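You operate a simulated robot arm through the tools that you are given. There is no shell and no other tool.

Carry out the task below with a simulated two-armed robot. There is one attempt and no reset: what you move stays moved.

## Task
Press the white round button three times. Open the upper grey drawer, take the green bag and leave it in the inside of the upper grey drawer, then shut the drawer. Take the wheel block on the top of the island bench and put it away on the top of the set-up table. Open the set-up table drawer, put the thick black wheel on the top of the packing bench away in the inside of the set-up table drawer, then shut the drawer. Take the white lamp cap on the far end of the green bench and put it away on the top of the island bench. Put the rod clamp on the far end of the green bench away on the top of the set-up table. Put the blue relay on the clear marking card. Put the clamp with the blue knob on the end of the assembly bench away on the top of the set-up table. Put the green-capped tube on top of the blue terminal block. Do these in any order. Set down upright: wheel block, white lamp cap, blue relay.

It is judged by the outcome, as a careful person would: the job done as asked, and still so three seconds after it is handed in. It fails if anything else is knocked over, pushed out of place, dropped, spilled or broken. A push-on lid holds only when it is set on centred and level and pressed home; a screw cap is set on level and turned clockwise until tight.

## Robot
Two 7-joint arms with fingered hands on one trunk, on a base that moves. Base frame: it is fixed to the floor where the robot stands at the start and does not move with it; the origin is under the middle of the robot, x ahead of it, y to its left, z up. Lengths are in m, angles in degrees, forces in N, time in s.
The left shoulder is at the start at [0.03, 0.136, 1.205], the right one opposite. Each reaches about 1.253 m from its shoulder. Places, roughly: blue relay (4x5x6 cm) [2.5, -1.9, 0.8]; blue terminal block (6x5x5 cm) [-4, 3, 0.9]; clamp with the blue knob (5x5x4 cm) [-4.9, 0.2, 0.9]; clear marking card (8x12x3 cm) [3, -1.6, 0.7]; green bag (8x9x4 cm) [-1.9, 1.5, 0.8]; green-capped tube (3x3x9 cm) [-4, 2.5, 0.9]; inside of the set-up table drawer [-1.9, 0.2, 0.6]; inside of the upper grey drawer [-0.8, 4, 0.6]; rod clamp (5x5x4 cm) [3.1, -1.7, 0.8]; set-up table drawer [-1.9, 0.2, 0.7]; thick black wheel (6x6x3 cm) [-0.8, 4.3, 0.9]; top of the island bench [-1.4, 1.7, 0.8]; top of the set-up table [-1.9, 0.3, 0.8]; upper grey drawer [-0.7, 3.9, 0.7]; wheel block (5x4x8 cm) [-0.6, 2.3, 0.9]; white lamp cap (5x5x8 cm) [3, -1.8, 0.8]; white round button [-1.8, -1.1, 1]. Payload 5 kg a hand.
The TCP of each hand is the grasp point between the finger pads, 0.042 m short of the fingertips. In the tool frame z runs along the fingers and y along their closing line. The gripper opens to 0.208 m; its body begins 0.119 m behind the TCP. The gripper is a hand of 4 fingers: y runs from the thumb to the fingers, the wrist lies at [0, 0, -0.332] in the tool frame, and closing takes about 1.5 s.
Orientation is that of the tool frame in the base frame, as a unit quaternion [w, x, y, z]. With the fingers straight down and closing along the base's y, the tool's x points along the base's -x, its y along +y and its z along -z.

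## Interface
- The arms move only by the tool play_rows. It takes "left_rows", "right_rows" or both (then of equal length, played together; a hand with none holds still); each is one flat list of numbers, 7 for each row, row after row: the opening in per cent of the stroke, from 0 (shut) to 100 (fully open), then the shift along the tool's x, y, z in units of 50 mm (1.0 is 50 mm), then the turn, a rotation vector about the tool's x, y, z in units of 5 degrees (1.0 is 5 degrees). In form: [gripper, tx, ty, tz, wx, wy, wz, gripper, tx, ty, tz, wx, wy, wz, ...]. A call has 1 to 20 rows; each row shifts and turns the commanded pose from where the row before left it, along the tool's axes as they then stand. A call with a number of a shift or a turn outside -1 to 1 is refused whole. A row lasts 0.2 s, in which the tool goes at most 0.05 m and 8.6 degrees; a call with a longer step from one row to the next is refused whole, and so is a gripper value outside its range. Where a pose cannot be reached the arm comes as near as it can. A force on the tool above 40 N (or 10 N above the force at the start of the call, whichever is more), or a blocked arm, ends the call early, and 0.2 s more pass. The fingers move at their own pace (about 0.072 m/s each) and stop on an object; they squeeze with about 25 N. The grip force told is the motor's: it shows also when the fingers shut on nothing. Time passes only in rows, and 0.2 s behind the last, so rows that do not move let the fingers close. It gives the time, the measured TCP pose, the force on the tool (base axes), the opening and the grip force at its end, in the units of the frame above (readings bear some noise), with the torque about the TCP (base axes, N m) and any sound that the robot's microphone picked up.
- Cameras (640 x 400 px; columns grow to the right, rows downward): "scene" is now at [0.0522, -0.0177, 1.9366]; the picture's right is [-0.21, -0.98, 0.00], its down [-0.67, 0.14, -0.73] and it looks along [0.71, -0.15, -0.69] (base axes); focal length 250 px, centre (320, 200). "left" rides on the left gripper at [-0.101, 0, -0.145] in its tool frame; the picture's right is [0.00, -1.00, 0.00], its down [0.82, 0.00, -0.57] and it looks along [0.57, 0.00, 0.82] (tool axes); focal length 261 px, centre (320, 200). "right" rides on the right gripper at [0.101, 0, -0.145] in its tool frame; the picture's right is [0.00, 1.00, 0.00], its down [-0.82, 0.00, -0.57] and it looks along [-0.57, 0.00, 0.82] (tool axes); focal length 261 px, centre (320, 200).
- grab_frame(camera): a new picture of that camera. It takes no simulated time.
- move_column(by): moves the trunk up (or, below 0, down) by that many m; the arms and the scene camera ride with it, the base frame stays. It gives what a move gives, with no picture.
- base_move(legs): drives the robot by 1 to 6 legs, each [ahead, left, turn to the left] in m, m and degrees, along the robot's own axes; the way and the turn of a leg run together, so that a leg with both is an arc; at most 1.5 m and 180 degrees a leg. The arms and the cameras ride along, it lands a little off, and it stops where it bumps. It gives what a move gives.
- hand_shape(shape, hand): the hand has 4 fingers and takes this shape, open, in about a second: jaw (thumb against the fingers, like two jaws); tri (thumb and two fingers); tip (a fingertip pinch); poke (one finger out to press); point (the index stretched); flat (the hand flat); cup (the hand cupped); fist (a fist). The gripper value then closes the fingers along that shape, each until it touches; the sizes above hold for jaw. It gives what a move gives, with no picture.
- head_to(pan, tilt): turns the head with the scene camera to pan (to the left, within 143 degrees either way) and tilt (down, from -29 to 69), counted from straight ahead of the robot. It gives what a move gives.
- probe_pixels(camera, pixels): for up to 12 pixels [column, row] of the newest picture of that camera ("zoom" is the newest enlarged one), the place [x, y, z] in the base frame of the surface seen there, good to about 0.003 m. It takes no simulated time.
- zoom(camera, box): a new picture of the part [left, top, right, bottom] of that camera's present view, enlarged. It takes no simulated time.
- job_done(): hands the job in; it is judged then, once.

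Unless the task says otherwise, let go and move clear before handing in.

The tools are called after "Call:" by a JSON object that holds its "api" and its "payload". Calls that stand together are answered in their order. play_rows: Moves the arms, as the interface text tells. Its arguments: {"type":"object","properties":{"left_rows":{"type":"array"},"right_rows":{"type":"array"}},"required":[]} The other tools are called the same way: move_column (by) moves the trunk up or down; hand_shape (shape, hand) gives the hand a shape; base_move (legs) drives the base; head_to (pan, tilt) turns the head that bears the scene camera; grab_frame (camera) takes a picture; probe_pixels (camera, pixels) gives the place of the surface under pixels of a picture; zoom (camera, box) takes an enlarged picture of a part of a camera's view; job_done () hands the job in.

At the start:

```text
time_s: 0.0
left_tool_pos: [0.717, 0.2278, 1.1775]
left_tool_rot: [0.0, 0.0, 1.0, 0.0]
left_wrist_force: [0.0, -0.2, 0.8]
left_ft_torque: [-0.05, 0.01, 0.06]
left_width: 0.2078
left_grip_force: 0.1
left_shape: jaw
right_tool_pos: [0.6094, -0.2327, 1.2021]
right_tool_rot: [-0.001, 0.0, 1.0, 0.0]
right_wrist_force: [0.2, 0.5, 0.5]
right_ft_torque: [0.06, -0.03, 0.01]
right_width: 0.2077
right_grip_force: 0.1
right_shape: jaw
trunk travel left (down, up): [-0.225, 0.265]
robot x, y, heading: [0.0015, 0.0007, -0.1]
head pan, tilt (commanded): [-11.9, 43.4]
```

scene: 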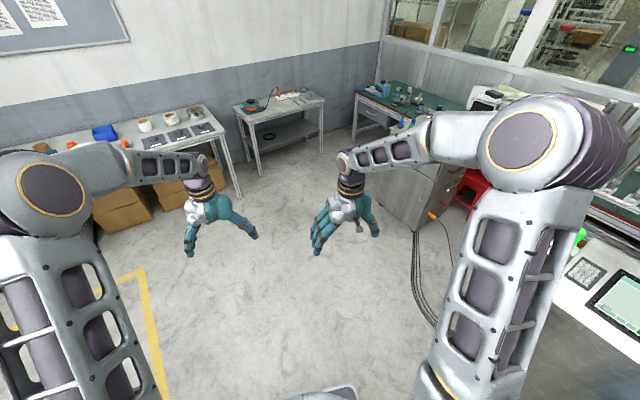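
right: 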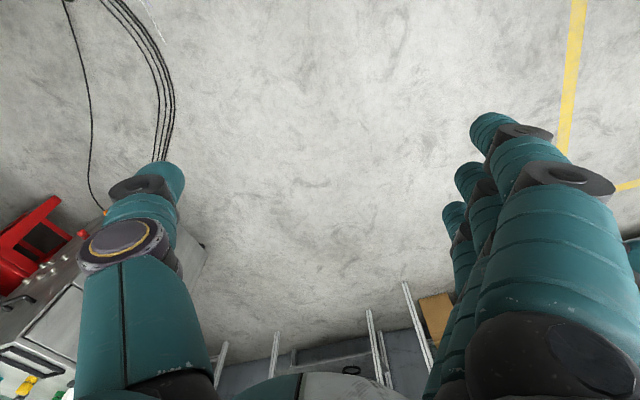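
left: 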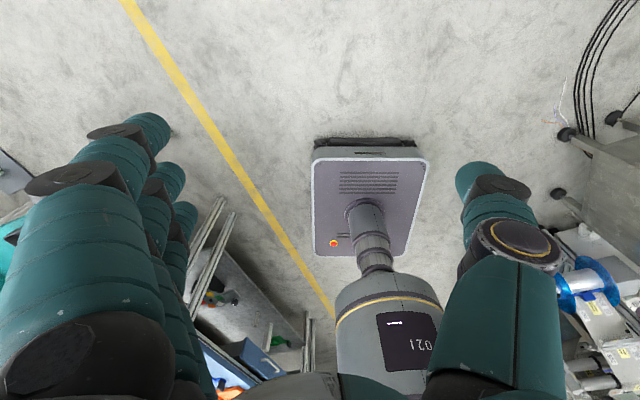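

The opening pictures show a workshop with benches ahead (green bench around pixel 400,100) and others out of view. I'll look around by turning the head first.

Call:
{"api": "head_to", "payload": {"pan": -60, "tilt": 30}}

Call:
{"api": "grab_frame", "payload": {"camera": "scene"}}

Call:
{"api": "head_to", "payload": {"pan": -130, "tilt": 30}}

Call:
{"api": "grab_frame", "payload": {"camera": "scene"}}

Call:
{"api": "head_to", "payload": {"pan": 130, "tilt": 30}}

Call:
{"api": "grab_frame", "payload": {"camera": "scene"}}

Call:
{"api": "head_to", "payload": {"pan": 70, "tilt": 30}}

Call:
{"api": "grab_frame", "payload": {"camera": "scene"}}

Call:
{"api": "head_to", "payload": {"pan": 0, "tilt": 30}}

Call:
{"api": "grab_frame", "payload": {"camera": "scene"}}

```text
time_s: 1.2
left_tool_pos: [0.7163, 0.2278, 1.1772]
left_tool_rot: [0.001, -0.001, 1.0, 0.0]
left_wrist_force: [0.5, 0.2, -1.0]
left_ft_torque: [-0.01, 0.01, 0.0]
left_width: 0.2077
left_grip_force: 0.0
left_shape: jaw
right_tool_pos: [0.6096, -0.2319, 1.2033]
right_tool_rot: [0.0, -0.001, 1.0, -0.001]
right_wrist_force: [0.4, -0.3, 0.1]
right_ft_torque: [-0.03, 0.0, 0.0]
right_width: 0.2078
right_grip_force: 0.0
right_shape: jaw
trunk travel left (down, up): [-0.225, 0.265]
robot x, y, heading: [-0.0007, 0.0007, 0.0]
head pan, tilt (commanded): [-60.0, 30.0]
```

```text
taken
```

scene: 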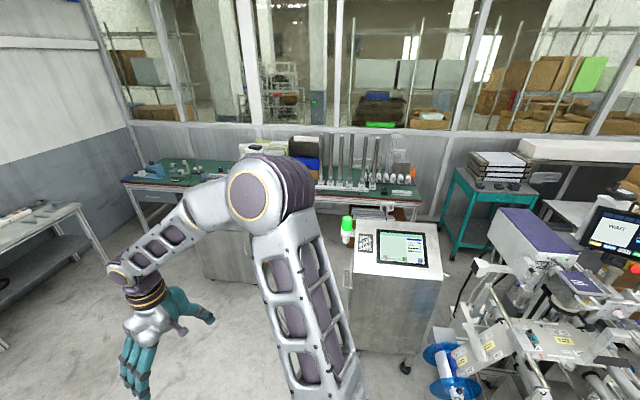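

```text
time_s: 2.6
left_tool_pos: [0.7171, 0.2289, 1.1774]
left_tool_rot: [0.001, -0.001, 1.0, 0.0]
left_wrist_force: [0.1, -0.5, 0.0]
left_ft_torque: [-0.01, 0.02, 0.01]
left_width: 0.2078
left_grip_force: 0.1
left_shape: jaw
right_tool_pos: [0.6078, -0.2334, 1.2031]
right_tool_rot: [0.0, -0.001, 1.0, 0.0]
right_wrist_force: [0.1, -0.4, -0.2]
right_ft_torque: [-0.03, 0.0, -0.04]
right_width: 0.2078
right_grip_force: 0.1
right_shape: jaw
trunk travel left (down, up): [-0.225, 0.265]
robot x, y, heading: [0.0011, -0.0004, 0.1]
head pan, tilt (commanded): [-130.0, 30.0]
```

```text
taken
```

scene: 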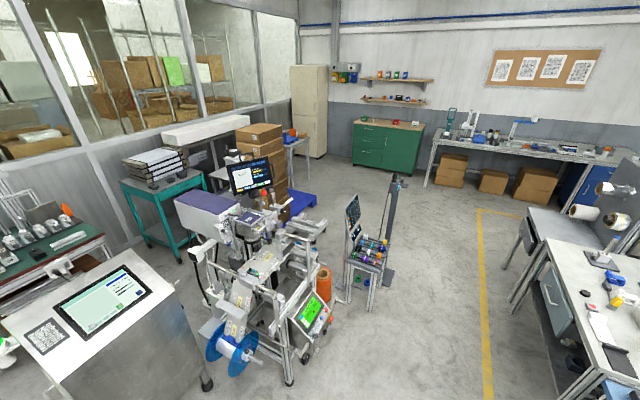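

```text
time_s: 6.2
left_tool_pos: [0.7173, 0.2277, 1.1777]
left_tool_rot: [0.0, -0.001, 1.0, 0.001]
left_wrist_force: [0.2, -0.4, -0.2]
left_ft_torque: [0.0, -0.01, 0.01]
left_width: 0.2077
left_grip_force: 0.0
left_shape: jaw
right_tool_pos: [0.6099, -0.2326, 1.2024]
right_tool_rot: [0.0, 0.0, 1.0, 0.0]
right_wrist_force: [-0.1, -0.2, -0.4]
right_ft_torque: [-0.01, 0.01, 0.01]
right_width: 0.2078
right_grip_force: 0.1
right_shape: jaw
trunk travel left (down, up): [-0.225, 0.265]
robot x, y, heading: [0.0005, -0.0045, 0.2]
head pan, tilt (commanded): [130.0, 30.0]
```

```text
taken
```

scene: 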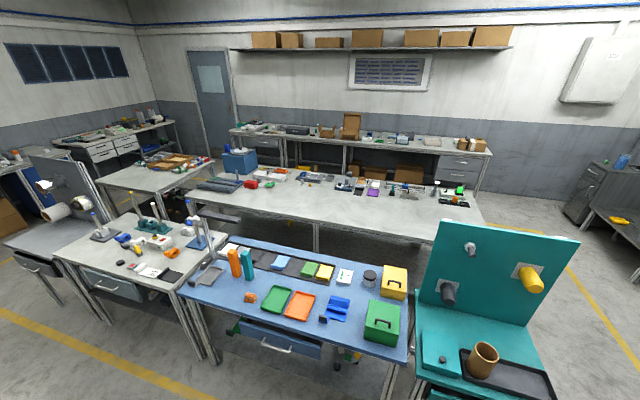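

```text
time_s: 7.5
left_tool_pos: [0.7165, 0.2281, 1.178]
left_tool_rot: [0.001, 0.0, 1.0, 0.0]
left_wrist_force: [-0.1, 0.5, 0.0]
left_ft_torque: [-0.02, -0.01, 0.0]
left_width: 0.208
left_grip_force: 0.0
left_shape: jaw
right_tool_pos: [0.6091, -0.2322, 1.2035]
right_tool_rot: [0.0, 0.0, 1.0, 0.0]
right_wrist_force: [-0.7, 0.1, 0.1]
right_ft_torque: [-0.03, -0.02, 0.01]
right_width: 0.2078
right_grip_force: 0.1
right_shape: jaw
trunk travel left (down, up): [-0.225, 0.265]
robot x, y, heading: [-0.0, 0.0012, 0.2]
head pan, tilt (commanded): [70.0, 30.0]
```

```text
taken
```

scene: 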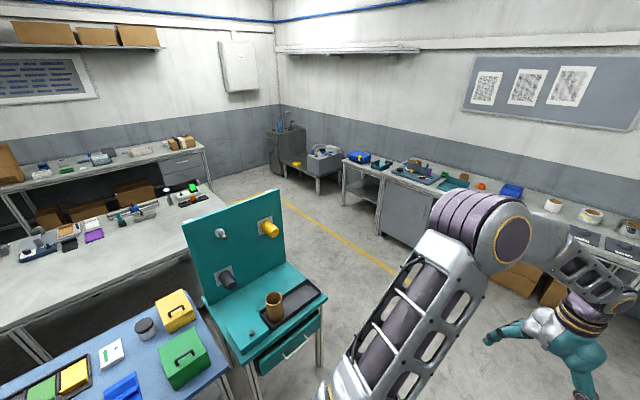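

```text
time_s: 8.9
left_tool_pos: [0.7169, 0.2286, 1.1772]
left_tool_rot: [0.0, -0.001, 1.0, -0.001]
left_wrist_force: [-0.3, -0.2, 0.0]
left_ft_torque: [-0.01, 0.01, -0.03]
left_width: 0.2075
left_grip_force: 0.2
left_shape: jaw
right_tool_pos: [0.6088, -0.2326, 1.2029]
right_tool_rot: [0.0, 0.0, 1.0, 0.0]
right_wrist_force: [-0.7, -0.5, 0.8]
right_ft_torque: [0.02, 0.01, 0.02]
right_width: 0.2078
right_grip_force: 0.1
right_shape: jaw
trunk travel left (down, up): [-0.225, 0.265]
robot x, y, heading: [0.0027, -0.0022, 0.2]
head pan, tilt (commanded): [0.0, 30.0]
```

```text
taken
```

scene: 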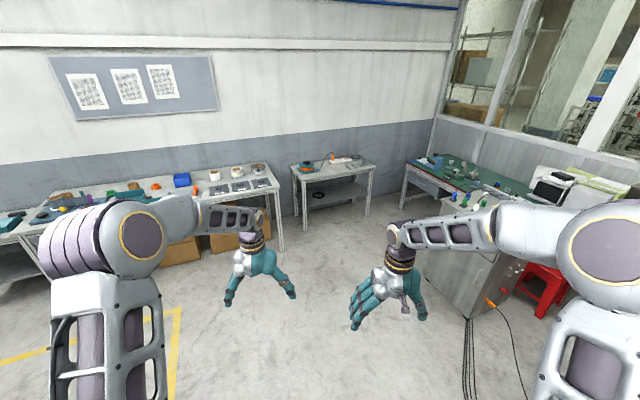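

The overview shows the green bench ahead-right (pixel 450,170), the island bench and others behind-left. I'll probe surfaces in the current picture to build a map.

Call:
{"api": "probe_pixels", "payload": {"camera": "scene", "pixels": [[435, 158], [470, 168], [500, 185], [410, 165], [404, 205], [300, 165], [375, 165], [300, 228], [480, 200], [455, 190], [200, 195], [430, 265]]}}

Call:
{"api": "zoom", "payload": {"camera": "scene", "box": [390, 130, 640, 290]}}

```text
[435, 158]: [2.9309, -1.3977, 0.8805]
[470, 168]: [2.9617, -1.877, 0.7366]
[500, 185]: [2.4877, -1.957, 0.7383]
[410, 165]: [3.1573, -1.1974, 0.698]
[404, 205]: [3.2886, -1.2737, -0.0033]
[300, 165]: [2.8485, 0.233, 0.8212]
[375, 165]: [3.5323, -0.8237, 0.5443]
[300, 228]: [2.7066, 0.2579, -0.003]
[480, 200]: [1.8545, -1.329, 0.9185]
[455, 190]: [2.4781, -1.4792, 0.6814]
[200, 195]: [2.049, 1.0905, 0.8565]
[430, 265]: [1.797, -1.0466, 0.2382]
```

```text
2.50 times, centred on (515, 210) of scene
```

zoom: 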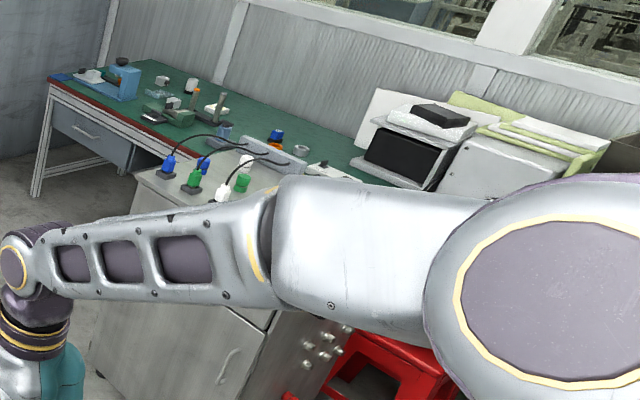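

The bench end I need is around x 2.5–3.2, y −1.2 to −2.2. I'll check the robot's own base footprint through the left camera and look at the rest of the rooms' layout with probes.

Call:
{"api": "probe_pixels", "payload": {"camera": "left", "pixels": [[313, 160], [428, 160], [405, 250], [318, 250], [360, 145]]}}

Call:
{"api": "head_to", "payload": {"pan": -25, "tilt": 40}}

Call:
{"api": "grab_frame", "payload": {"camera": "scene"}}

```text
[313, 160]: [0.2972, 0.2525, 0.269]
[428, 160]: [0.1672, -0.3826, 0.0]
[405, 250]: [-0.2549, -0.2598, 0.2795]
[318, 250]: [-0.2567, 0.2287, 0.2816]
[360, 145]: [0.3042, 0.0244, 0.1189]
```

```text
time_s: 9.8
left_tool_pos: [0.7177, 0.2288, 1.178]
left_tool_rot: [0.0, 0.0, 1.0, 0.0]
left_wrist_force: [-0.2, 1.2, -0.3]
left_ft_torque: [0.02, 0.01, 0.02]
left_width: 0.2077
left_grip_force: 0.0
left_shape: jaw
right_tool_pos: [0.6094, -0.2318, 1.2025]
right_tool_rot: [0.0, -0.001, 1.0, 0.0]
right_wrist_force: [-0.1, 0.4, -0.9]
right_ft_torque: [0.0, -0.02, 0.02]
right_width: 0.2078
right_grip_force: 0.1
right_shape: jaw
trunk travel left (down, up): [-0.225, 0.265]
robot x, y, heading: [0.0032, 0.0016, -0.0]
head pan, tilt (commanded): [-25.0, 40.0]
```

```text
taken
```

scene: 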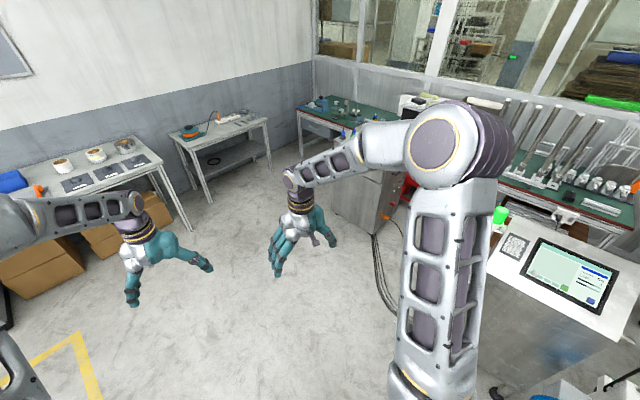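

The base is about ±0.30 by ±0.25 m and 0.28 m tall; floor between me and the green bench is clear. I'll drive to stand in front of the far end of the green bench, facing −y.

Call:
{"api": "base_move", "payload": {"legs": [[1.5, 0, 0], [0, 0, -90], [0, 1.25, 0]]}}

Call:
{"api": "head_to", "payload": {"pan": 0, "tilt": 45}}

Call:
{"api": "grab_frame", "payload": {"camera": "scene"}}

```text
time_s: 25.4
left_tool_pos: [2.6449, -0.7447, 1.1779]
left_tool_rot: [-0.002, 0.682, 0.732, -0.003]
left_wrist_force: [4.0, 0.5, -0.7]
left_ft_torque: [-0.09, 0.43, 0.03]
left_width: 0.2084
left_grip_force: 0.0
left_shape: jaw
right_tool_pos: [2.1788, -0.6705, 1.2031]
right_tool_rot: [-0.001, 0.682, 0.731, -0.001]
right_wrist_force: [2.4, 0.0, 0.6]
right_ft_torque: [-0.05, 0.39, 0.01]
right_width: 0.2078
right_grip_force: 0.0
right_shape: jaw
trunk travel left (down, up): [-0.225, 0.265]
robot x, y, heading: [2.3672, -0.0518, -85.7]
head pan, tilt (commanded): [-25.0, 40.0]
stopped in leg 3: the robot was blocked; the commanded pose is now the measured one
```

```text
time_s: 26.3
left_tool_pos: [2.6391, -0.7461, 1.1781]
left_tool_rot: [0.0, 0.683, 0.73, -0.002]
left_wrist_force: [0.1, -0.5, -0.6]
left_ft_torque: [-0.01, -0.04, -0.01]
left_width: 0.2078
left_grip_force: 0.0
left_shape: jaw
right_tool_pos: [2.1743, -0.6707, 1.2012]
right_tool_rot: [-0.002, 0.683, 0.731, 0.001]
right_wrist_force: [-0.4, -0.1, 0.5]
right_ft_torque: [0.0, 0.01, 0.0]
right_width: 0.208
right_grip_force: 0.0
right_shape: jaw
trunk travel left (down, up): [-0.225, 0.265]
robot x, y, heading: [2.3655, -0.0461, -85.9]
head pan, tilt (commanded): [0.0, 45.0]
```

```text
taken
```

scene: 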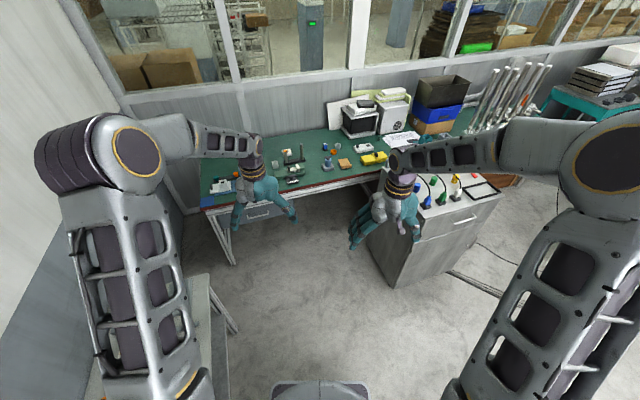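

The strafe was stopped by the grey side bench's leg at my left; the green bench is ahead, with the metal cabinet at (430,220). I'll probe the obstacles to choose my approach.

Call:
{"api": "probe_pixels", "payload": {"camera": "scene", "pixels": [[205, 210], [378, 175], [395, 290], [230, 262], [350, 230], [365, 225], [445, 250], [265, 155], [225, 330], [330, 180], [210, 280], [300, 190]]}}

Call:
{"api": "zoom", "payload": {"camera": "scene", "box": [190, 110, 430, 260]}}

Call:
{"api": "grab_frame", "payload": {"camera": "left"}}

```text
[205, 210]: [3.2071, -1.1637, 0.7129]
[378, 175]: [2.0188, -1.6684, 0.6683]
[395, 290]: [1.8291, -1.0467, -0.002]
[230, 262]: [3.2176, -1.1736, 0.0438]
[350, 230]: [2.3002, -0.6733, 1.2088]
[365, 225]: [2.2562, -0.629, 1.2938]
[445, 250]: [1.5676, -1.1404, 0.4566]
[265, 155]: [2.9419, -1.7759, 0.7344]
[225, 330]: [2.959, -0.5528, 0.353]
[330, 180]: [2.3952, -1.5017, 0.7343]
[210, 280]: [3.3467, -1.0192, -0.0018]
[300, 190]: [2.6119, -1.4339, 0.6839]
```

```text
2.67 times, centred on (310, 185) of scene
```

zoom: 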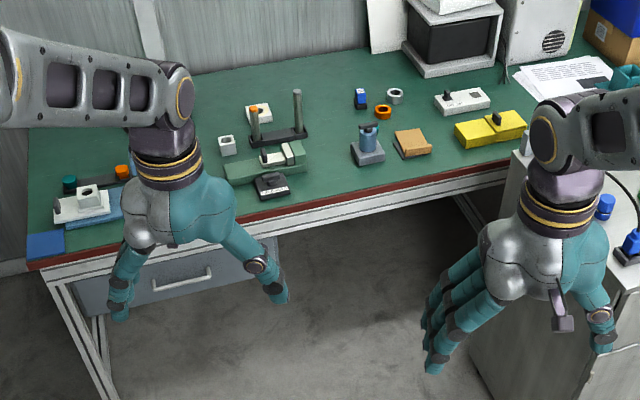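

```text
taken
```

left: 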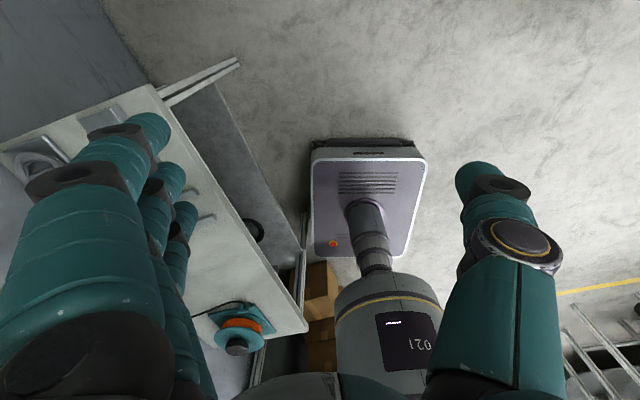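

The bench near edge lies at y≈−1.3 with surface z≈0.735, and the cabinet is at x<2.1. I'll square up, drive forward and then strafe left behind the grey bench's end.

Call:
{"api": "base_move", "payload": {"legs": [[0, -0.05, -4], [0.85, 0, 0], [0, 0.42, 0]]}}

Call:
{"api": "head_to", "payload": {"pan": 0, "tilt": 55}}

Call:
{"api": "grab_frame", "payload": {"camera": "scene"}}

```text
time_s: 33.5
left_tool_pos: [2.9969, -1.5844, 1.1772]
left_tool_rot: [-0.001, 0.681, 0.732, 0.0]
left_wrist_force: [2.9, -1.6, 0.7]
left_ft_torque: [0.46, 0.05, 0.0]
left_width: 0.208
left_grip_force: 0.1
left_shape: jaw
right_tool_pos: [2.5311, -1.5124, 1.2014]
right_tool_rot: [0.0, 0.681, 0.732, 0.0]
right_wrist_force: [2.3, 0.4, -4.0]
right_ft_torque: [-0.37, 0.01, -0.08]
right_width: 0.2078
right_grip_force: 0.0
right_shape: jaw
trunk travel left (down, up): [-0.225, 0.265]
robot x, y, heading: [2.7209, -0.8865, -85.7]
head pan, tilt (commanded): [0.0, 45.0]
```

```text
time_s: 34.2
left_tool_pos: [2.9993, -1.5813, 1.1779]
left_tool_rot: [0.0, 0.681, 0.732, -0.002]
left_wrist_force: [-0.2, 0.1, -0.3]
left_ft_torque: [-0.06, 0.03, 0.04]
left_width: 0.2076
left_grip_force: 0.1
left_shape: jaw
right_tool_pos: [2.5324, -1.5102, 1.202]
right_tool_rot: [-0.001, 0.68, 0.733, 0.0]
right_wrist_force: [0.0, 0.2, -0.6]
right_ft_torque: [-0.05, 0.09, 0.0]
right_width: 0.2079
right_grip_force: 0.0
right_shape: jaw
trunk travel left (down, up): [-0.225, 0.265]
robot x, y, heading: [2.7204, -0.8883, -85.8]
head pan, tilt (commanded): [0.0, 55.0]
```

```text
taken
```

scene: 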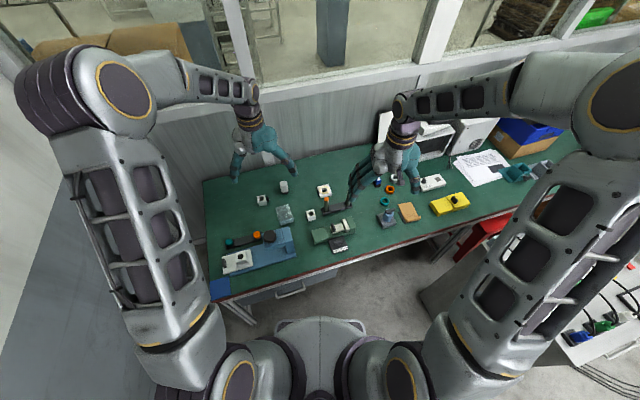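

Call:
{"api": "zoom", "payload": {"camera": "scene", "box": [200, 160, 360, 300]}}

Call:
{"api": "grab_frame", "payload": {"camera": "left"}}

Call:
{"api": "grab_frame", "payload": {"camera": "right"}}

```text
2.86 times, centred on (280, 230) of scene
```

zoom: 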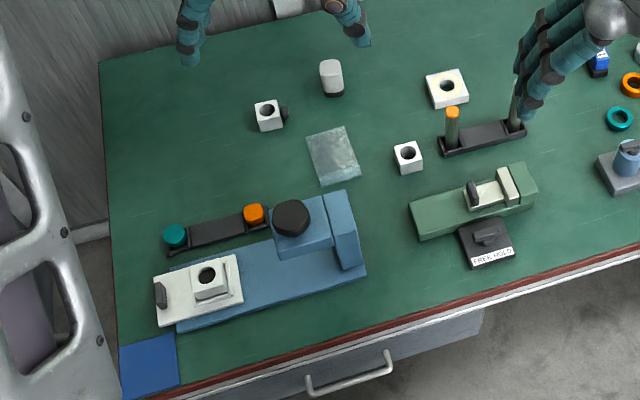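

```text
taken
```

left: 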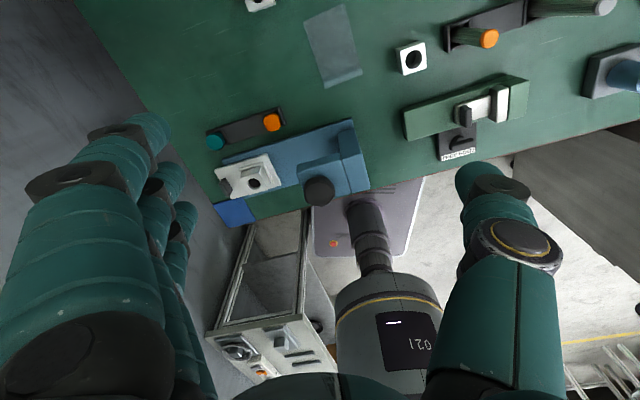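

```text
taken
```

right: 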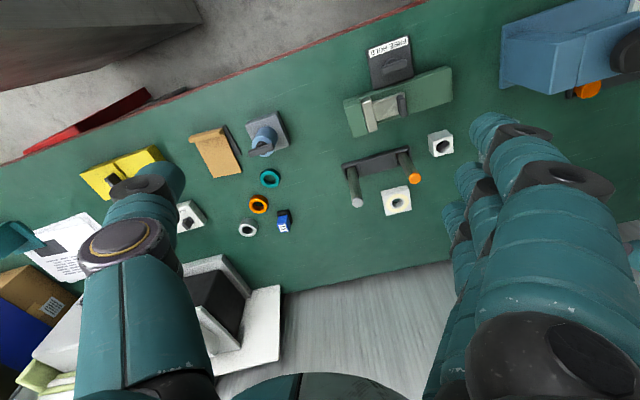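

I can identify: clear card at zoom (332,155), rod clamp at (268,115), lamp cap at (330,78), blue relay at (600,62). I'll probe these for precise places.

Call:
{"api": "probe_pixels", "payload": {"camera": "zoom", "pixels": [[318, 138], [345, 130], [325, 182], [358, 175], [267, 110], [265, 128], [284, 112], [330, 65], [330, 85], [600, 55], [598, 70], [407, 152]]}}

Call:
{"api": "zoom", "payload": {"camera": "right", "box": [180, 130, 400, 268]}}

Call:
{"api": "probe_pixels", "payload": {"camera": "zoom", "pixels": [[300, 265], [305, 285], [318, 262], [300, 240], [320, 300], [330, 280]]}}

```text
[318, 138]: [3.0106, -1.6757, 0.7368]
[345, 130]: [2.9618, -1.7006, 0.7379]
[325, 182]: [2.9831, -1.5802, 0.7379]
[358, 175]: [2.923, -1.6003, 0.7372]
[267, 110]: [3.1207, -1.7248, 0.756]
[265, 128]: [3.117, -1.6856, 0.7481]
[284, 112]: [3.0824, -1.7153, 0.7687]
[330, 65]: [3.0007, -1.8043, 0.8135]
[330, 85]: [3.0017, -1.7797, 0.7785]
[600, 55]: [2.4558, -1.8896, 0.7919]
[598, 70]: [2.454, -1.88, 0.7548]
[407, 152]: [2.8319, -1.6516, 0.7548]
```

```text
2.90 times, centred on (290, 199) of right
```

zoom: 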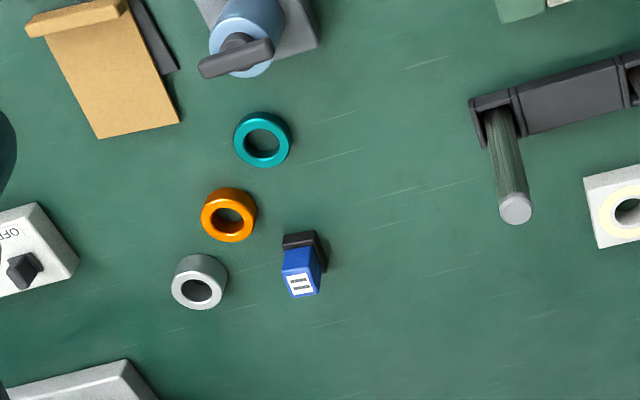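

```text
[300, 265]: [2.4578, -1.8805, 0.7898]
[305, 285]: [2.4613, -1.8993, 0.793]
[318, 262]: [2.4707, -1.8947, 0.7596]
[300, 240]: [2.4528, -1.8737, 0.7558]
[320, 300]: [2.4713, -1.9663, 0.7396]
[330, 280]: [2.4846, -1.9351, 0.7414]
```

Relay is at about (2.46,−1.89), top z 0.792; card centre about (2.97,−1.64). The relay is slightly out of straight-down reach, so I'll drive 0.15 m nearer, base under the bench.

Call:
{"api": "base_move", "payload": {"legs": [[0.14, 0, -4.2]]}}

Call:
{"api": "grab_frame", "payload": {"camera": "right"}}

Call:
{"api": "grab_frame", "payload": {"camera": "scene"}}

```text
time_s: 35.5
left_tool_pos: [2.9531, -1.7413, 1.1779]
left_tool_rot: [-0.001, 0.707, 0.707, 0.0]
left_wrist_force: [-0.1, -0.8, -0.6]
left_ft_torque: [0.05, -0.06, -0.01]
left_width: 0.2082
left_grip_force: 0.0
left_shape: jaw
right_tool_pos: [2.4928, -1.6359, 1.2015]
right_tool_rot: [-0.001, 0.707, 0.707, 0.0]
right_wrist_force: [0.0, -0.3, -0.5]
right_ft_torque: [0.12, -0.08, -0.02]
right_width: 0.2078
right_grip_force: 0.2
right_shape: jaw
trunk travel left (down, up): [-0.225, 0.265]
robot x, y, heading: [2.7277, -1.0229, -89.8]
head pan, tilt (commanded): [0.0, 55.0]
```

```text
taken
```

right: 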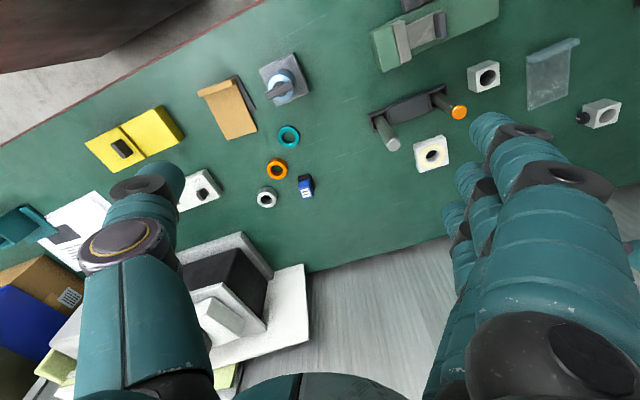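

```text
taken
```

scene: 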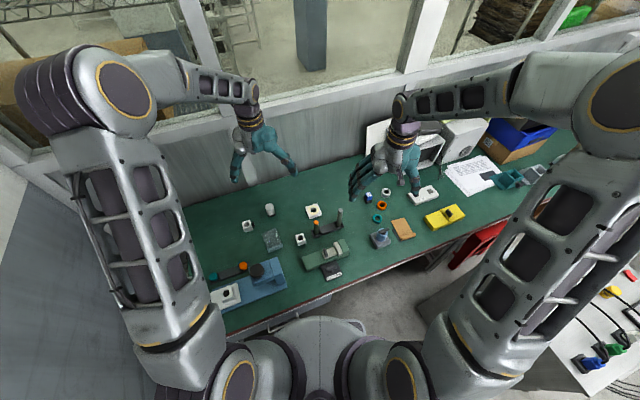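

Now heading is −89.8° with tool x = base +y, tool y = base +x, tool z = down. I'll zoom on the relay and rings to measure them precisely.

Call:
{"api": "zoom", "payload": {"camera": "right", "box": [250, 130, 350, 220]}}

Call:
{"api": "probe_pixels", "payload": {"camera": "right", "pixels": [[277, 160], [266, 189], [289, 128], [305, 192], [305, 180], [312, 185], [560, 75], [601, 112], [585, 118]]}}

```text
4.44 times, centred on (300, 175) of right
```

zoom: 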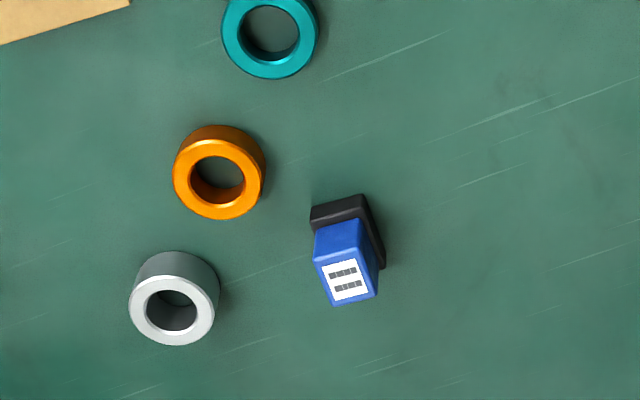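

```text
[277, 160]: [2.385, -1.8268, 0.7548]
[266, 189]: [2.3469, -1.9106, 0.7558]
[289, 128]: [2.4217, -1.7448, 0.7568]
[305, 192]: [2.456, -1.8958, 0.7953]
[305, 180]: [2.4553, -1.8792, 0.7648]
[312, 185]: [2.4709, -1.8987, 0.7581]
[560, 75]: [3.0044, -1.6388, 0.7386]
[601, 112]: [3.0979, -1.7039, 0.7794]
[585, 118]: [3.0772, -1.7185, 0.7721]
```

The relay stands tilted a bit in yaw; I'll probe its corners in the zoom to get its centre and axis.

Call:
{"api": "probe_pixels", "payload": {"camera": "zoom", "pixels": [[325, 268], [362, 262], [335, 298], [370, 292], [345, 280], [335, 215], [318, 216], [355, 203], [378, 255], [325, 240], [352, 232]]}}

```text
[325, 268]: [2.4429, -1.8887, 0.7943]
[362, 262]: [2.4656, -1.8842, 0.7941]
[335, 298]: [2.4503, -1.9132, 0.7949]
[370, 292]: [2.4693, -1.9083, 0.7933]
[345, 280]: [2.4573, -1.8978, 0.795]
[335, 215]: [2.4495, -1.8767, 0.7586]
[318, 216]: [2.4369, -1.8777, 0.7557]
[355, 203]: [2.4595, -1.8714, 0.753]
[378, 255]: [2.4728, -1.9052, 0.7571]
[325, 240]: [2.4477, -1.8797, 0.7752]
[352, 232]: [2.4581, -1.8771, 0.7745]
```

Relay top is centred at about (2.456,−1.898,0.795), yawed ~11°. I'll bring the right hand above it with a 40% opening and match its yaw.

Call:
{"api": "play_rows", "payload": {"right_rows": [40, -0.655, -0.0925, 0.6, 0, 0, 0, 40, -0.655, -0.0925, 0.6, 0, 0, 0, 40, -0.655, -0.0925, 0.6, 0, 0, 0, 40, -0.655, -0.0925, 0.6, 0, 0, 0, 40, -0.655, -0.0925, 0.6, 0, 0, 0, 40, -0.655, -0.0925, 0.6, 0, 0, 0, 40, -0.655, -0.0925, 0.6, 0, 0, 0, 40, -0.655, -0.0925, 0.6, 0, 0, 0, 40, 0, 0, 0, 0, 0, -1, 40, 0, 0, 0, 0, 0, -1, 40, 0, 0, 0, 0, 0, -0.2]}}

Call:
{"api": "grab_frame", "payload": {"camera": "right"}}

```text
time_s: 38.0
left_tool_pos: [2.9544, -1.7407, 1.1779]
left_tool_rot: [0.0, 0.707, 0.707, -0.001]
left_wrist_force: [-0.2, -0.4, -0.3]
left_ft_torque: [-0.02, 0.01, -0.02]
left_width: 0.2078
left_grip_force: 0.1
left_shape: jaw
right_tool_pos: [2.4574, -1.8953, 0.9612]
right_tool_rot: [-0.001, 0.636, 0.772, -0.001]
right_wrist_force: [0.5, 0.3, 1.1]
right_ft_torque: [-0.05, 0.01, 0.01]
right_width: 0.084
right_grip_force: 0.1
right_shape: jaw
trunk travel left (down, up): [-0.225, 0.265]
robot x, y, heading: [2.7255, -1.0249, -89.8]
head pan, tilt (commanded): [0.0, 55.0]
```

```text
taken
```

right: 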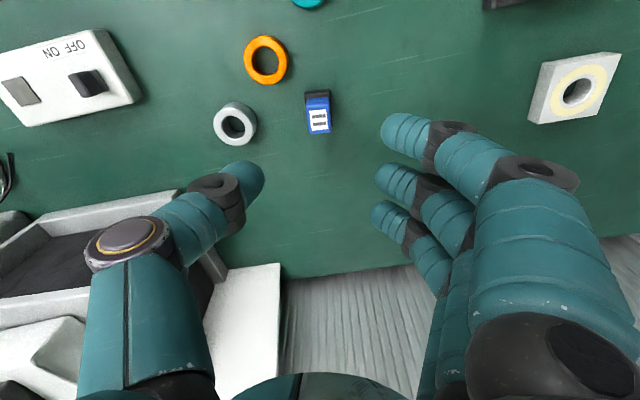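

Relay at (318,115) is right along the approach line of the TCP. I'll descend to TCP z≈0.79, checking on the way.

Call:
{"api": "play_rows", "payload": {"right_rows": [40, 0, 0, 0.8, 0, 0, 0, 40, 0, 0, 0.8, 0, 0, 0, 40, 0, 0, 0.8, 0, 0, 0, 40, 0, 0, 0.4, 0, 0, 0]}}

Call:
{"api": "grab_frame", "payload": {"camera": "right"}}

```text
time_s: 39.0
left_tool_pos: [2.9537, -1.7389, 1.1776]
left_tool_rot: [0.0, 0.707, 0.707, 0.0]
left_wrist_force: [-0.7, -0.1, 0.0]
left_ft_torque: [-0.04, 0.0, 0.0]
left_width: 0.208
left_grip_force: 0.1
left_shape: jaw
right_tool_pos: [2.4569, -1.898, 0.823]
right_tool_rot: [-0.001, 0.636, 0.772, 0.0]
right_wrist_force: [-0.3, -0.8, 0.9]
right_ft_torque: [0.04, -0.07, 0.0]
right_width: 0.0843
right_grip_force: 0.1
right_shape: jaw
trunk travel left (down, up): [-0.225, 0.265]
robot x, y, heading: [2.7278, -1.023, -89.8]
head pan, tilt (commanded): [0.0, 55.0]
```

```text
taken
```

right: 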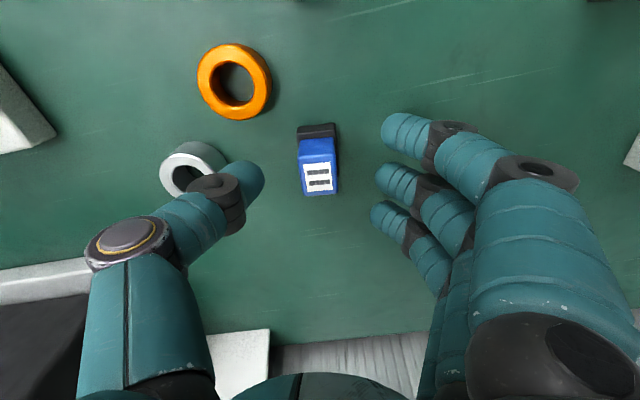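

The thumb is above the white ring; I'll narrow the opening to 28% first and then descend the remaining 3.3 cm.

Call:
{"api": "play_rows", "payload": {"right_rows": [28, 0, 0, 0, 0, 0, 0, 28, 0, 0, 0, 0, 0, 0, 28, 0, 0, 0.33, 0, 0, 0, 28, 0, 0, 0.33, 0, 0, 0]}}

Call:
{"api": "grab_frame", "payload": {"camera": "right"}}

```text
time_s: 40.0
left_tool_pos: [2.9538, -1.7394, 1.1779]
left_tool_rot: [0.0, 0.707, 0.707, -0.001]
left_wrist_force: [0.1, 0.1, -1.4]
left_ft_torque: [0.01, 0.03, 0.02]
left_width: 0.2078
left_grip_force: 0.0
left_shape: jaw
right_tool_pos: [2.4554, -1.8989, 0.7899]
right_tool_rot: [-0.001, 0.636, 0.772, -0.001]
right_wrist_force: [0.5, -1.0, 1.2]
right_ft_torque: [0.08, -0.04, -0.02]
right_width: 0.0587
right_grip_force: 0.1
right_shape: jaw
trunk travel left (down, up): [-0.225, 0.265]
robot x, y, heading: [2.7271, -1.0218, -89.7]
head pan, tilt (commanded): [0.0, 55.0]
```

```text
taken
```

right: 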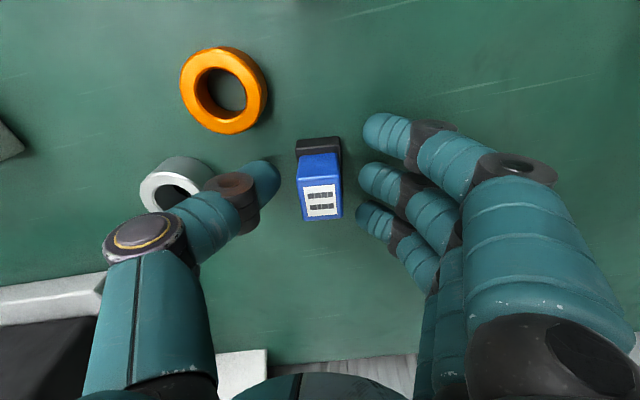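

The hand straddles the relay at (318,185). I'll close the fingers on it.

Call:
{"api": "play_rows", "payload": {"right_rows": [5, 0, 0, 0, 0, 0, 0, 5, 0, 0, 0, 0, 0, 0, 5, 0, 0, 0, 0, 0, 0, 5, 0, 0, 0, 0, 0, 0, 5, 0, 0, 0, 0, 0, 0]}}

Call:
{"api": "grab_frame", "payload": {"camera": "right"}}

```text
time_s: 41.1
left_tool_pos: [2.954, -1.7398, 1.1792]
left_tool_rot: [0.0, 0.708, 0.706, -0.001]
left_wrist_force: [-0.7, 0.1, -0.8]
left_ft_torque: [0.0, 0.03, 0.02]
left_width: 0.2077
left_grip_force: 0.0
left_shape: jaw
right_tool_pos: [2.4546, -1.898, 0.7916]
right_tool_rot: [-0.001, 0.637, 0.771, -0.001]
right_wrist_force: [-7.9, 0.4, 10.3]
right_ft_torque: [0.04, 0.18, 0.01]
right_width: 0.0125
right_grip_force: 25.1
right_shape: jaw
trunk travel left (down, up): [-0.225, 0.265]
robot x, y, heading: [2.7271, -1.0214, -89.6]
head pan, tilt (commanded): [0.0, 55.0]
```

```text
taken
```

right: 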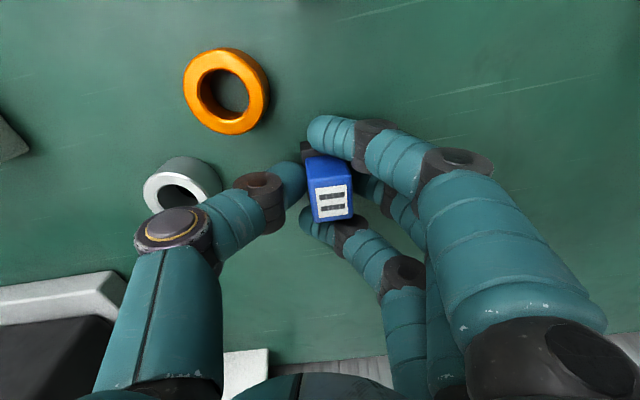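

The middle finger and thumb hold the relay, the outer fingers passed beside it; grip force reads 25 N. I'll lift a little and check that it hangs straight.

Call:
{"api": "play_rows", "payload": {"right_rows": [5, 0, 0, -0.3, 0, 0, 0, 5, 0, 0, -0.5, 0, 0, 0, 5, 0, 0, -0.8, 0, 0, 0, 5, 0, 0, -0.8, 0, 0, 0]}}

Call:
{"api": "grab_frame", "payload": {"camera": "right"}}

Call:
{"api": "zoom", "payload": {"camera": "scene", "box": [310, 150, 450, 240]}}

Call:
{"api": "grab_frame", "payload": {"camera": "left"}}

```text
time_s: 42.1
left_tool_pos: [2.9538, -1.7394, 1.1791]
left_tool_rot: [0.0, 0.707, 0.707, -0.002]
left_wrist_force: [0.1, 0.8, 0.5]
left_ft_torque: [-0.1, -0.02, 0.0]
left_width: 0.2078
left_grip_force: 0.1
left_shape: jaw
right_tool_pos: [2.4565, -1.896, 0.9075]
right_tool_rot: [-0.001, 0.637, 0.771, 0.001]
right_wrist_force: [1.6, 1.8, -2.5]
right_ft_torque: [-0.23, 0.13, -0.01]
right_width: 0.0112
right_grip_force: 24.8
right_shape: jaw
trunk travel left (down, up): [-0.225, 0.265]
robot x, y, heading: [2.7281, -1.0222, -89.7]
head pan, tilt (commanded): [0.0, 55.0]
```

```text
taken
```

right: 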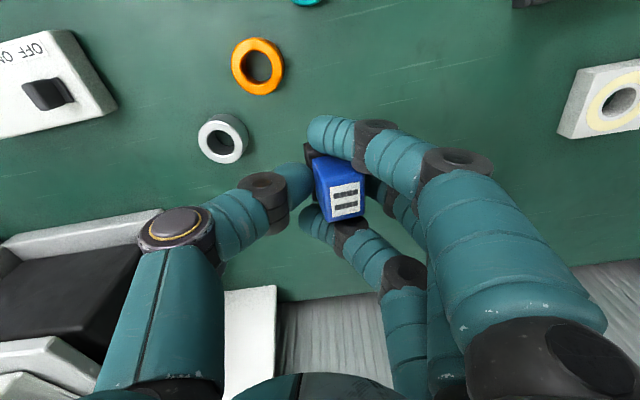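

```text
4.44 times, centred on (380, 195) of scene
```

zoom: 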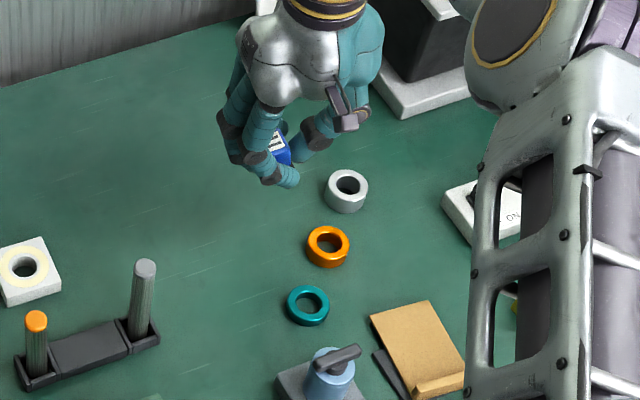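

```text
taken
```

left: 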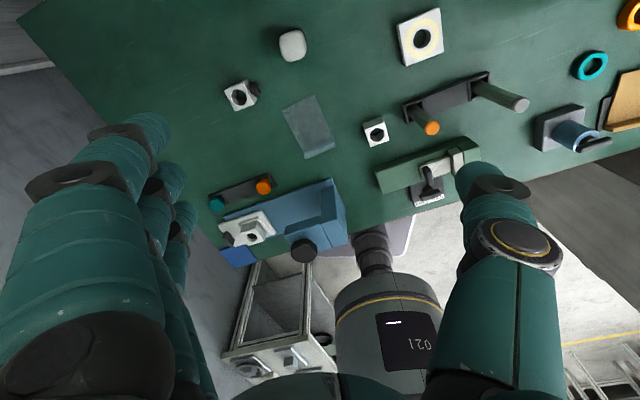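

The relay is lifted but looks tilted in the grip (label at 348,203, base at 310,155). I'll measure its tilt with a zoom and probes.

Call:
{"api": "zoom", "payload": {"camera": "right", "box": [270, 110, 410, 260]}}

Call:
{"api": "probe_pixels", "payload": {"camera": "zoom", "pixels": [[240, 245], [380, 225], [250, 285], [390, 265], [310, 260], [230, 150], [300, 150], [240, 200], [370, 180]]}}

```text
2.67 times, centred on (340, 185) of right
```

zoom: 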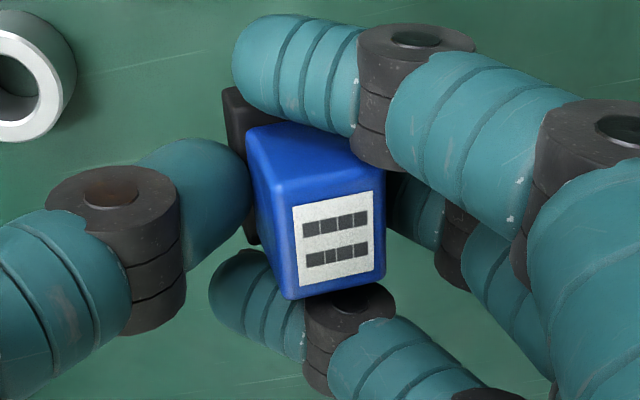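

```text
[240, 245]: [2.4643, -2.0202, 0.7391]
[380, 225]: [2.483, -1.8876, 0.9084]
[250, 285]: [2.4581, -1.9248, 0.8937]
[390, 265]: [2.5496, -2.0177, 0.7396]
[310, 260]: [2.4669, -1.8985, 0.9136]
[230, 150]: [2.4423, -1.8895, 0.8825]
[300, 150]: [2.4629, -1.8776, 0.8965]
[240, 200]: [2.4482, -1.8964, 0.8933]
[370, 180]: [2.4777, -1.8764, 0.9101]
```

Call:
{"api": "probe_pixels", "payload": {"camera": "zoom", "pixels": [[300, 215], [365, 198], [308, 278], [372, 262], [335, 240], [300, 245], [370, 232]]}}

```text
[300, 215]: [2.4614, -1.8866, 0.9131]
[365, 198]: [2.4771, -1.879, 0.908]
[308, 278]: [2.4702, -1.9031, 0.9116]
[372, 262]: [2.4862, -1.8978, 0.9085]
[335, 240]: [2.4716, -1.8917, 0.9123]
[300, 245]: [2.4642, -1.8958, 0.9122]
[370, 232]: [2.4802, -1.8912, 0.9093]
```

The label face is tilted ~12° toward +x and yawed ~20°. Before carrying, I'll measure the card and neighbours in the left camera.

Call:
{"api": "zoom", "payload": {"camera": "left", "box": [210, 20, 410, 180]}}

Call:
{"api": "probe_pixels", "payload": {"camera": "left", "pixels": [[284, 109], [323, 95], [335, 152], [304, 157], [308, 127], [431, 130], [520, 102], [375, 130], [240, 95], [292, 45], [251, 87]]}}

```text
2.50 times, centred on (310, 100) of left
```

zoom: 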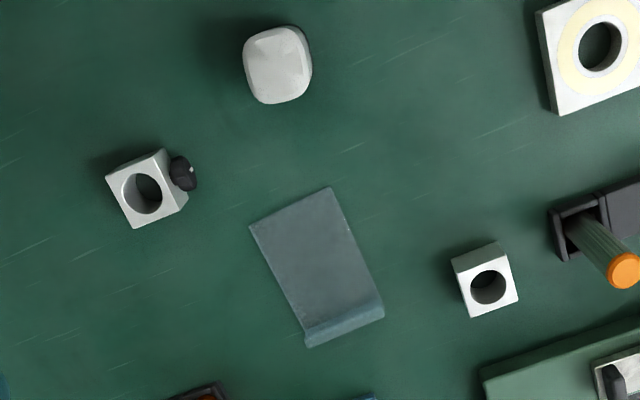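

```text
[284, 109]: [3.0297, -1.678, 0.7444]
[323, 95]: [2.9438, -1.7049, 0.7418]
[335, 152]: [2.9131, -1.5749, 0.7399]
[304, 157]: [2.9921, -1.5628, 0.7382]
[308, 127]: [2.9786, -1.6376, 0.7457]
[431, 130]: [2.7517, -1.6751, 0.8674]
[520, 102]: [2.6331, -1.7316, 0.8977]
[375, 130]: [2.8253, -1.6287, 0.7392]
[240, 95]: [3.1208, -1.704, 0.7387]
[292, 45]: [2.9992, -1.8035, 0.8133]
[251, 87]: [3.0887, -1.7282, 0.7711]
```

Card flat centre is about (2.978,−1.645,0.744). The left hand is in the way over it, so I'll shift the left hand aside while lifting the relay.

Call:
{"api": "play_rows", "payload": {"left_rows": [100, 0.571, 0.714, 0, 0, 0, 0, 100, 0.571, 0.714, 0, 0, 0, 0, 100, 0.571, 0.714, 0, 0, 0, 0, 100, 0.571, 0.714, 0, 0, 0, 0, 100, 0.571, 0.714, 0, 0, 0, 0, 100, 0.571, 0.714, 0, 0, 0, 0, 100, 0.571, 0.714, 0, 0, 0, 0], "right_rows": [5, 0, 0, -0.3, 0, 0, 0, 5, 0, 0, -0.3, 0, 0, 0, 5, 0, 0, -0.3, 0, 0, 0, 5, 0, 0, -0.3, 0, 0, 0, 5, 0, 0, -0.3, 0, 0, 0, 5, 0, 0, -0.3, 0, 0, 0, 5, 0, 0, -0.1, 0, 0, 0]}}

Call:
{"api": "grab_frame", "payload": {"camera": "scene"}}

```text
time_s: 43.8
left_tool_pos: [3.2061, -1.5401, 1.1776]
left_tool_rot: [0.0, 0.708, 0.706, -0.002]
left_wrist_force: [-0.8, -0.3, 0.1]
left_ft_torque: [-0.05, 0.02, 0.0]
left_width: 0.2077
left_grip_force: 0.1
left_shape: jaw
right_tool_pos: [2.4567, -1.8956, 1.0048]
right_tool_rot: [-0.001, 0.637, 0.771, -0.001]
right_wrist_force: [-0.5, 1.0, -0.4]
right_ft_torque: [-0.05, 0.04, -0.02]
right_width: 0.0113
right_grip_force: 24.6
right_shape: jaw
trunk travel left (down, up): [-0.225, 0.265]
robot x, y, heading: [2.726, -1.0199, -90.1]
head pan, tilt (commanded): [0.0, 55.0]
```

```text
taken
```

scene: 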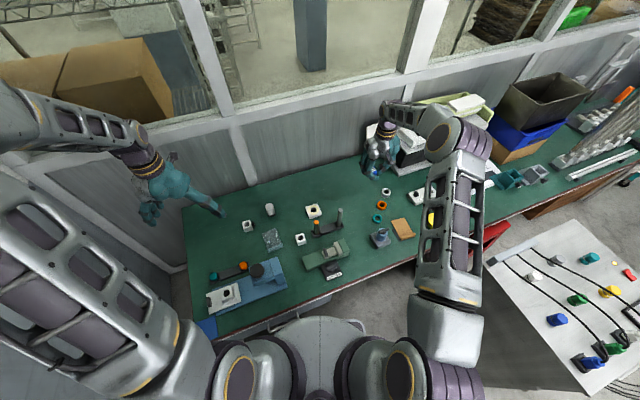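

The left hand is now clear at the left. I'll carry the relay over to above the card at z≈1.0.

Call:
{"api": "play_rows", "payload": {"right_rows": [5, 0.2265, 0.8385, 0, 0, 0, 0, 5, 0.2265, 0.8385, 0, 0, 0, 0, 5, 0.2265, 0.8385, 0, 0, 0, 0, 5, 0.2265, 0.8385, 0, 0, 0, 0, 5, 0.2265, 0.8385, 0, 0, 0, 0, 5, 0.2265, 0.8385, 0, 0, 0, 0, 5, 0.2265, 0.8385, 0, 0, 0, 0, 5, 0.2265, 0.8385, 0, 0, 0, 0, 5, 0.2265, 0.8385, 0, 0, 0, 0, 5, 0.2265, 0.8385, 0, 0, 0, 0, 5, 0.2265, 0.8385, 0, 0, 0, 0, 5, 0.2265, 0.8385, 0, 0, 0, 0, 5, 0.2265, 0.8385, 0, 0, 0, 0, 5, 0, 0, 0, -0.8, 0.12, 0, 5, 0, 0, 0, -0.8, 0.12, 0, 5, 0, 0, 0, -0.77, 0.13, 0]}}

Call:
{"api": "grab_frame", "payload": {"camera": "right"}}

Call:
{"api": "zoom", "payload": {"camera": "scene", "box": [200, 150, 360, 290]}}

Call:
{"api": "zoom", "payload": {"camera": "left", "box": [160, 0, 640, 300]}}

```text
time_s: 47.1
left_tool_pos: [3.2047, -1.5415, 1.1791]
left_tool_rot: [-0.001, 0.707, 0.707, -0.001]
left_wrist_force: [-0.7, -1.4, 0.4]
left_ft_torque: [0.08, -0.19, 0.02]
left_width: 0.2079
left_grip_force: 0.1
left_shape: jaw
right_tool_pos: [2.964, -1.6491, 1.003]
right_tool_rot: [0.053, 0.633, 0.767, 0.091]
right_wrist_force: [0.2, 0.2, -0.5]
right_ft_torque: [0.01, -0.02, 0.01]
right_width: 0.011
right_grip_force: 25.2
right_shape: jaw
trunk travel left (down, up): [-0.225, 0.265]
robot x, y, heading: [2.7279, -1.0216, -89.7]
head pan, tilt (commanded): [0.0, 55.0]
```

```text
taken
```

right: 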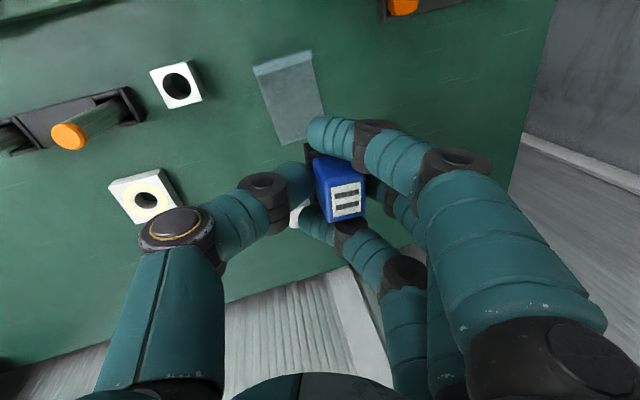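

```text
2.86 times, centred on (280, 220) of scene
```

zoom: 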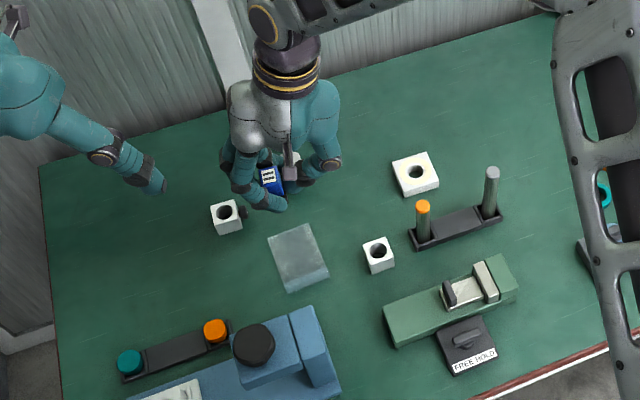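

```text
1.33 times, centred on (400, 150) of left
```

zoom: 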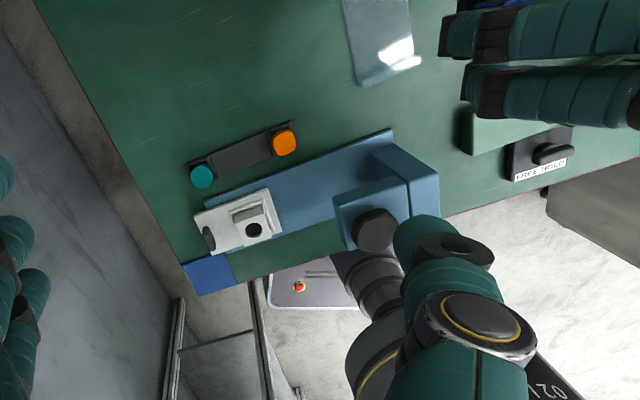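

The relay is above the card area (card visible at right image (290,95)). I'll recheck the relay's levelness after the tilt correction.

Call:
{"api": "zoom", "payload": {"camera": "right", "box": [270, 110, 410, 260]}}

Call:
{"api": "probe_pixels", "payload": {"camera": "zoom", "pixels": [[300, 215], [365, 198], [308, 278], [372, 262], [335, 240], [300, 245], [370, 232], [275, 250], [290, 140], [340, 190]]}}

```text
2.67 times, centred on (340, 185) of right
```

zoom: 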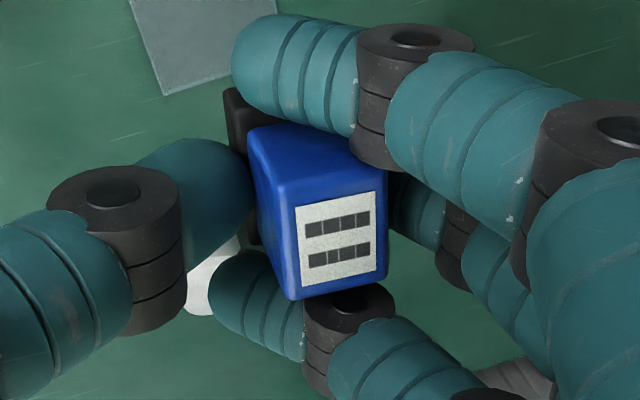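

```text
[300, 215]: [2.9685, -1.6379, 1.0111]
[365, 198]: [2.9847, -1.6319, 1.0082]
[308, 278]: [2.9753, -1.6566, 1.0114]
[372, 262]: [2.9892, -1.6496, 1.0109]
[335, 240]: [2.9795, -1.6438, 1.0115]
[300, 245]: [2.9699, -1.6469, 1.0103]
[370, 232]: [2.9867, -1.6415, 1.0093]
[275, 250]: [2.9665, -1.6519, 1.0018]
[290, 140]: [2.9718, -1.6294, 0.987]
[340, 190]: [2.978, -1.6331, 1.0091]
```

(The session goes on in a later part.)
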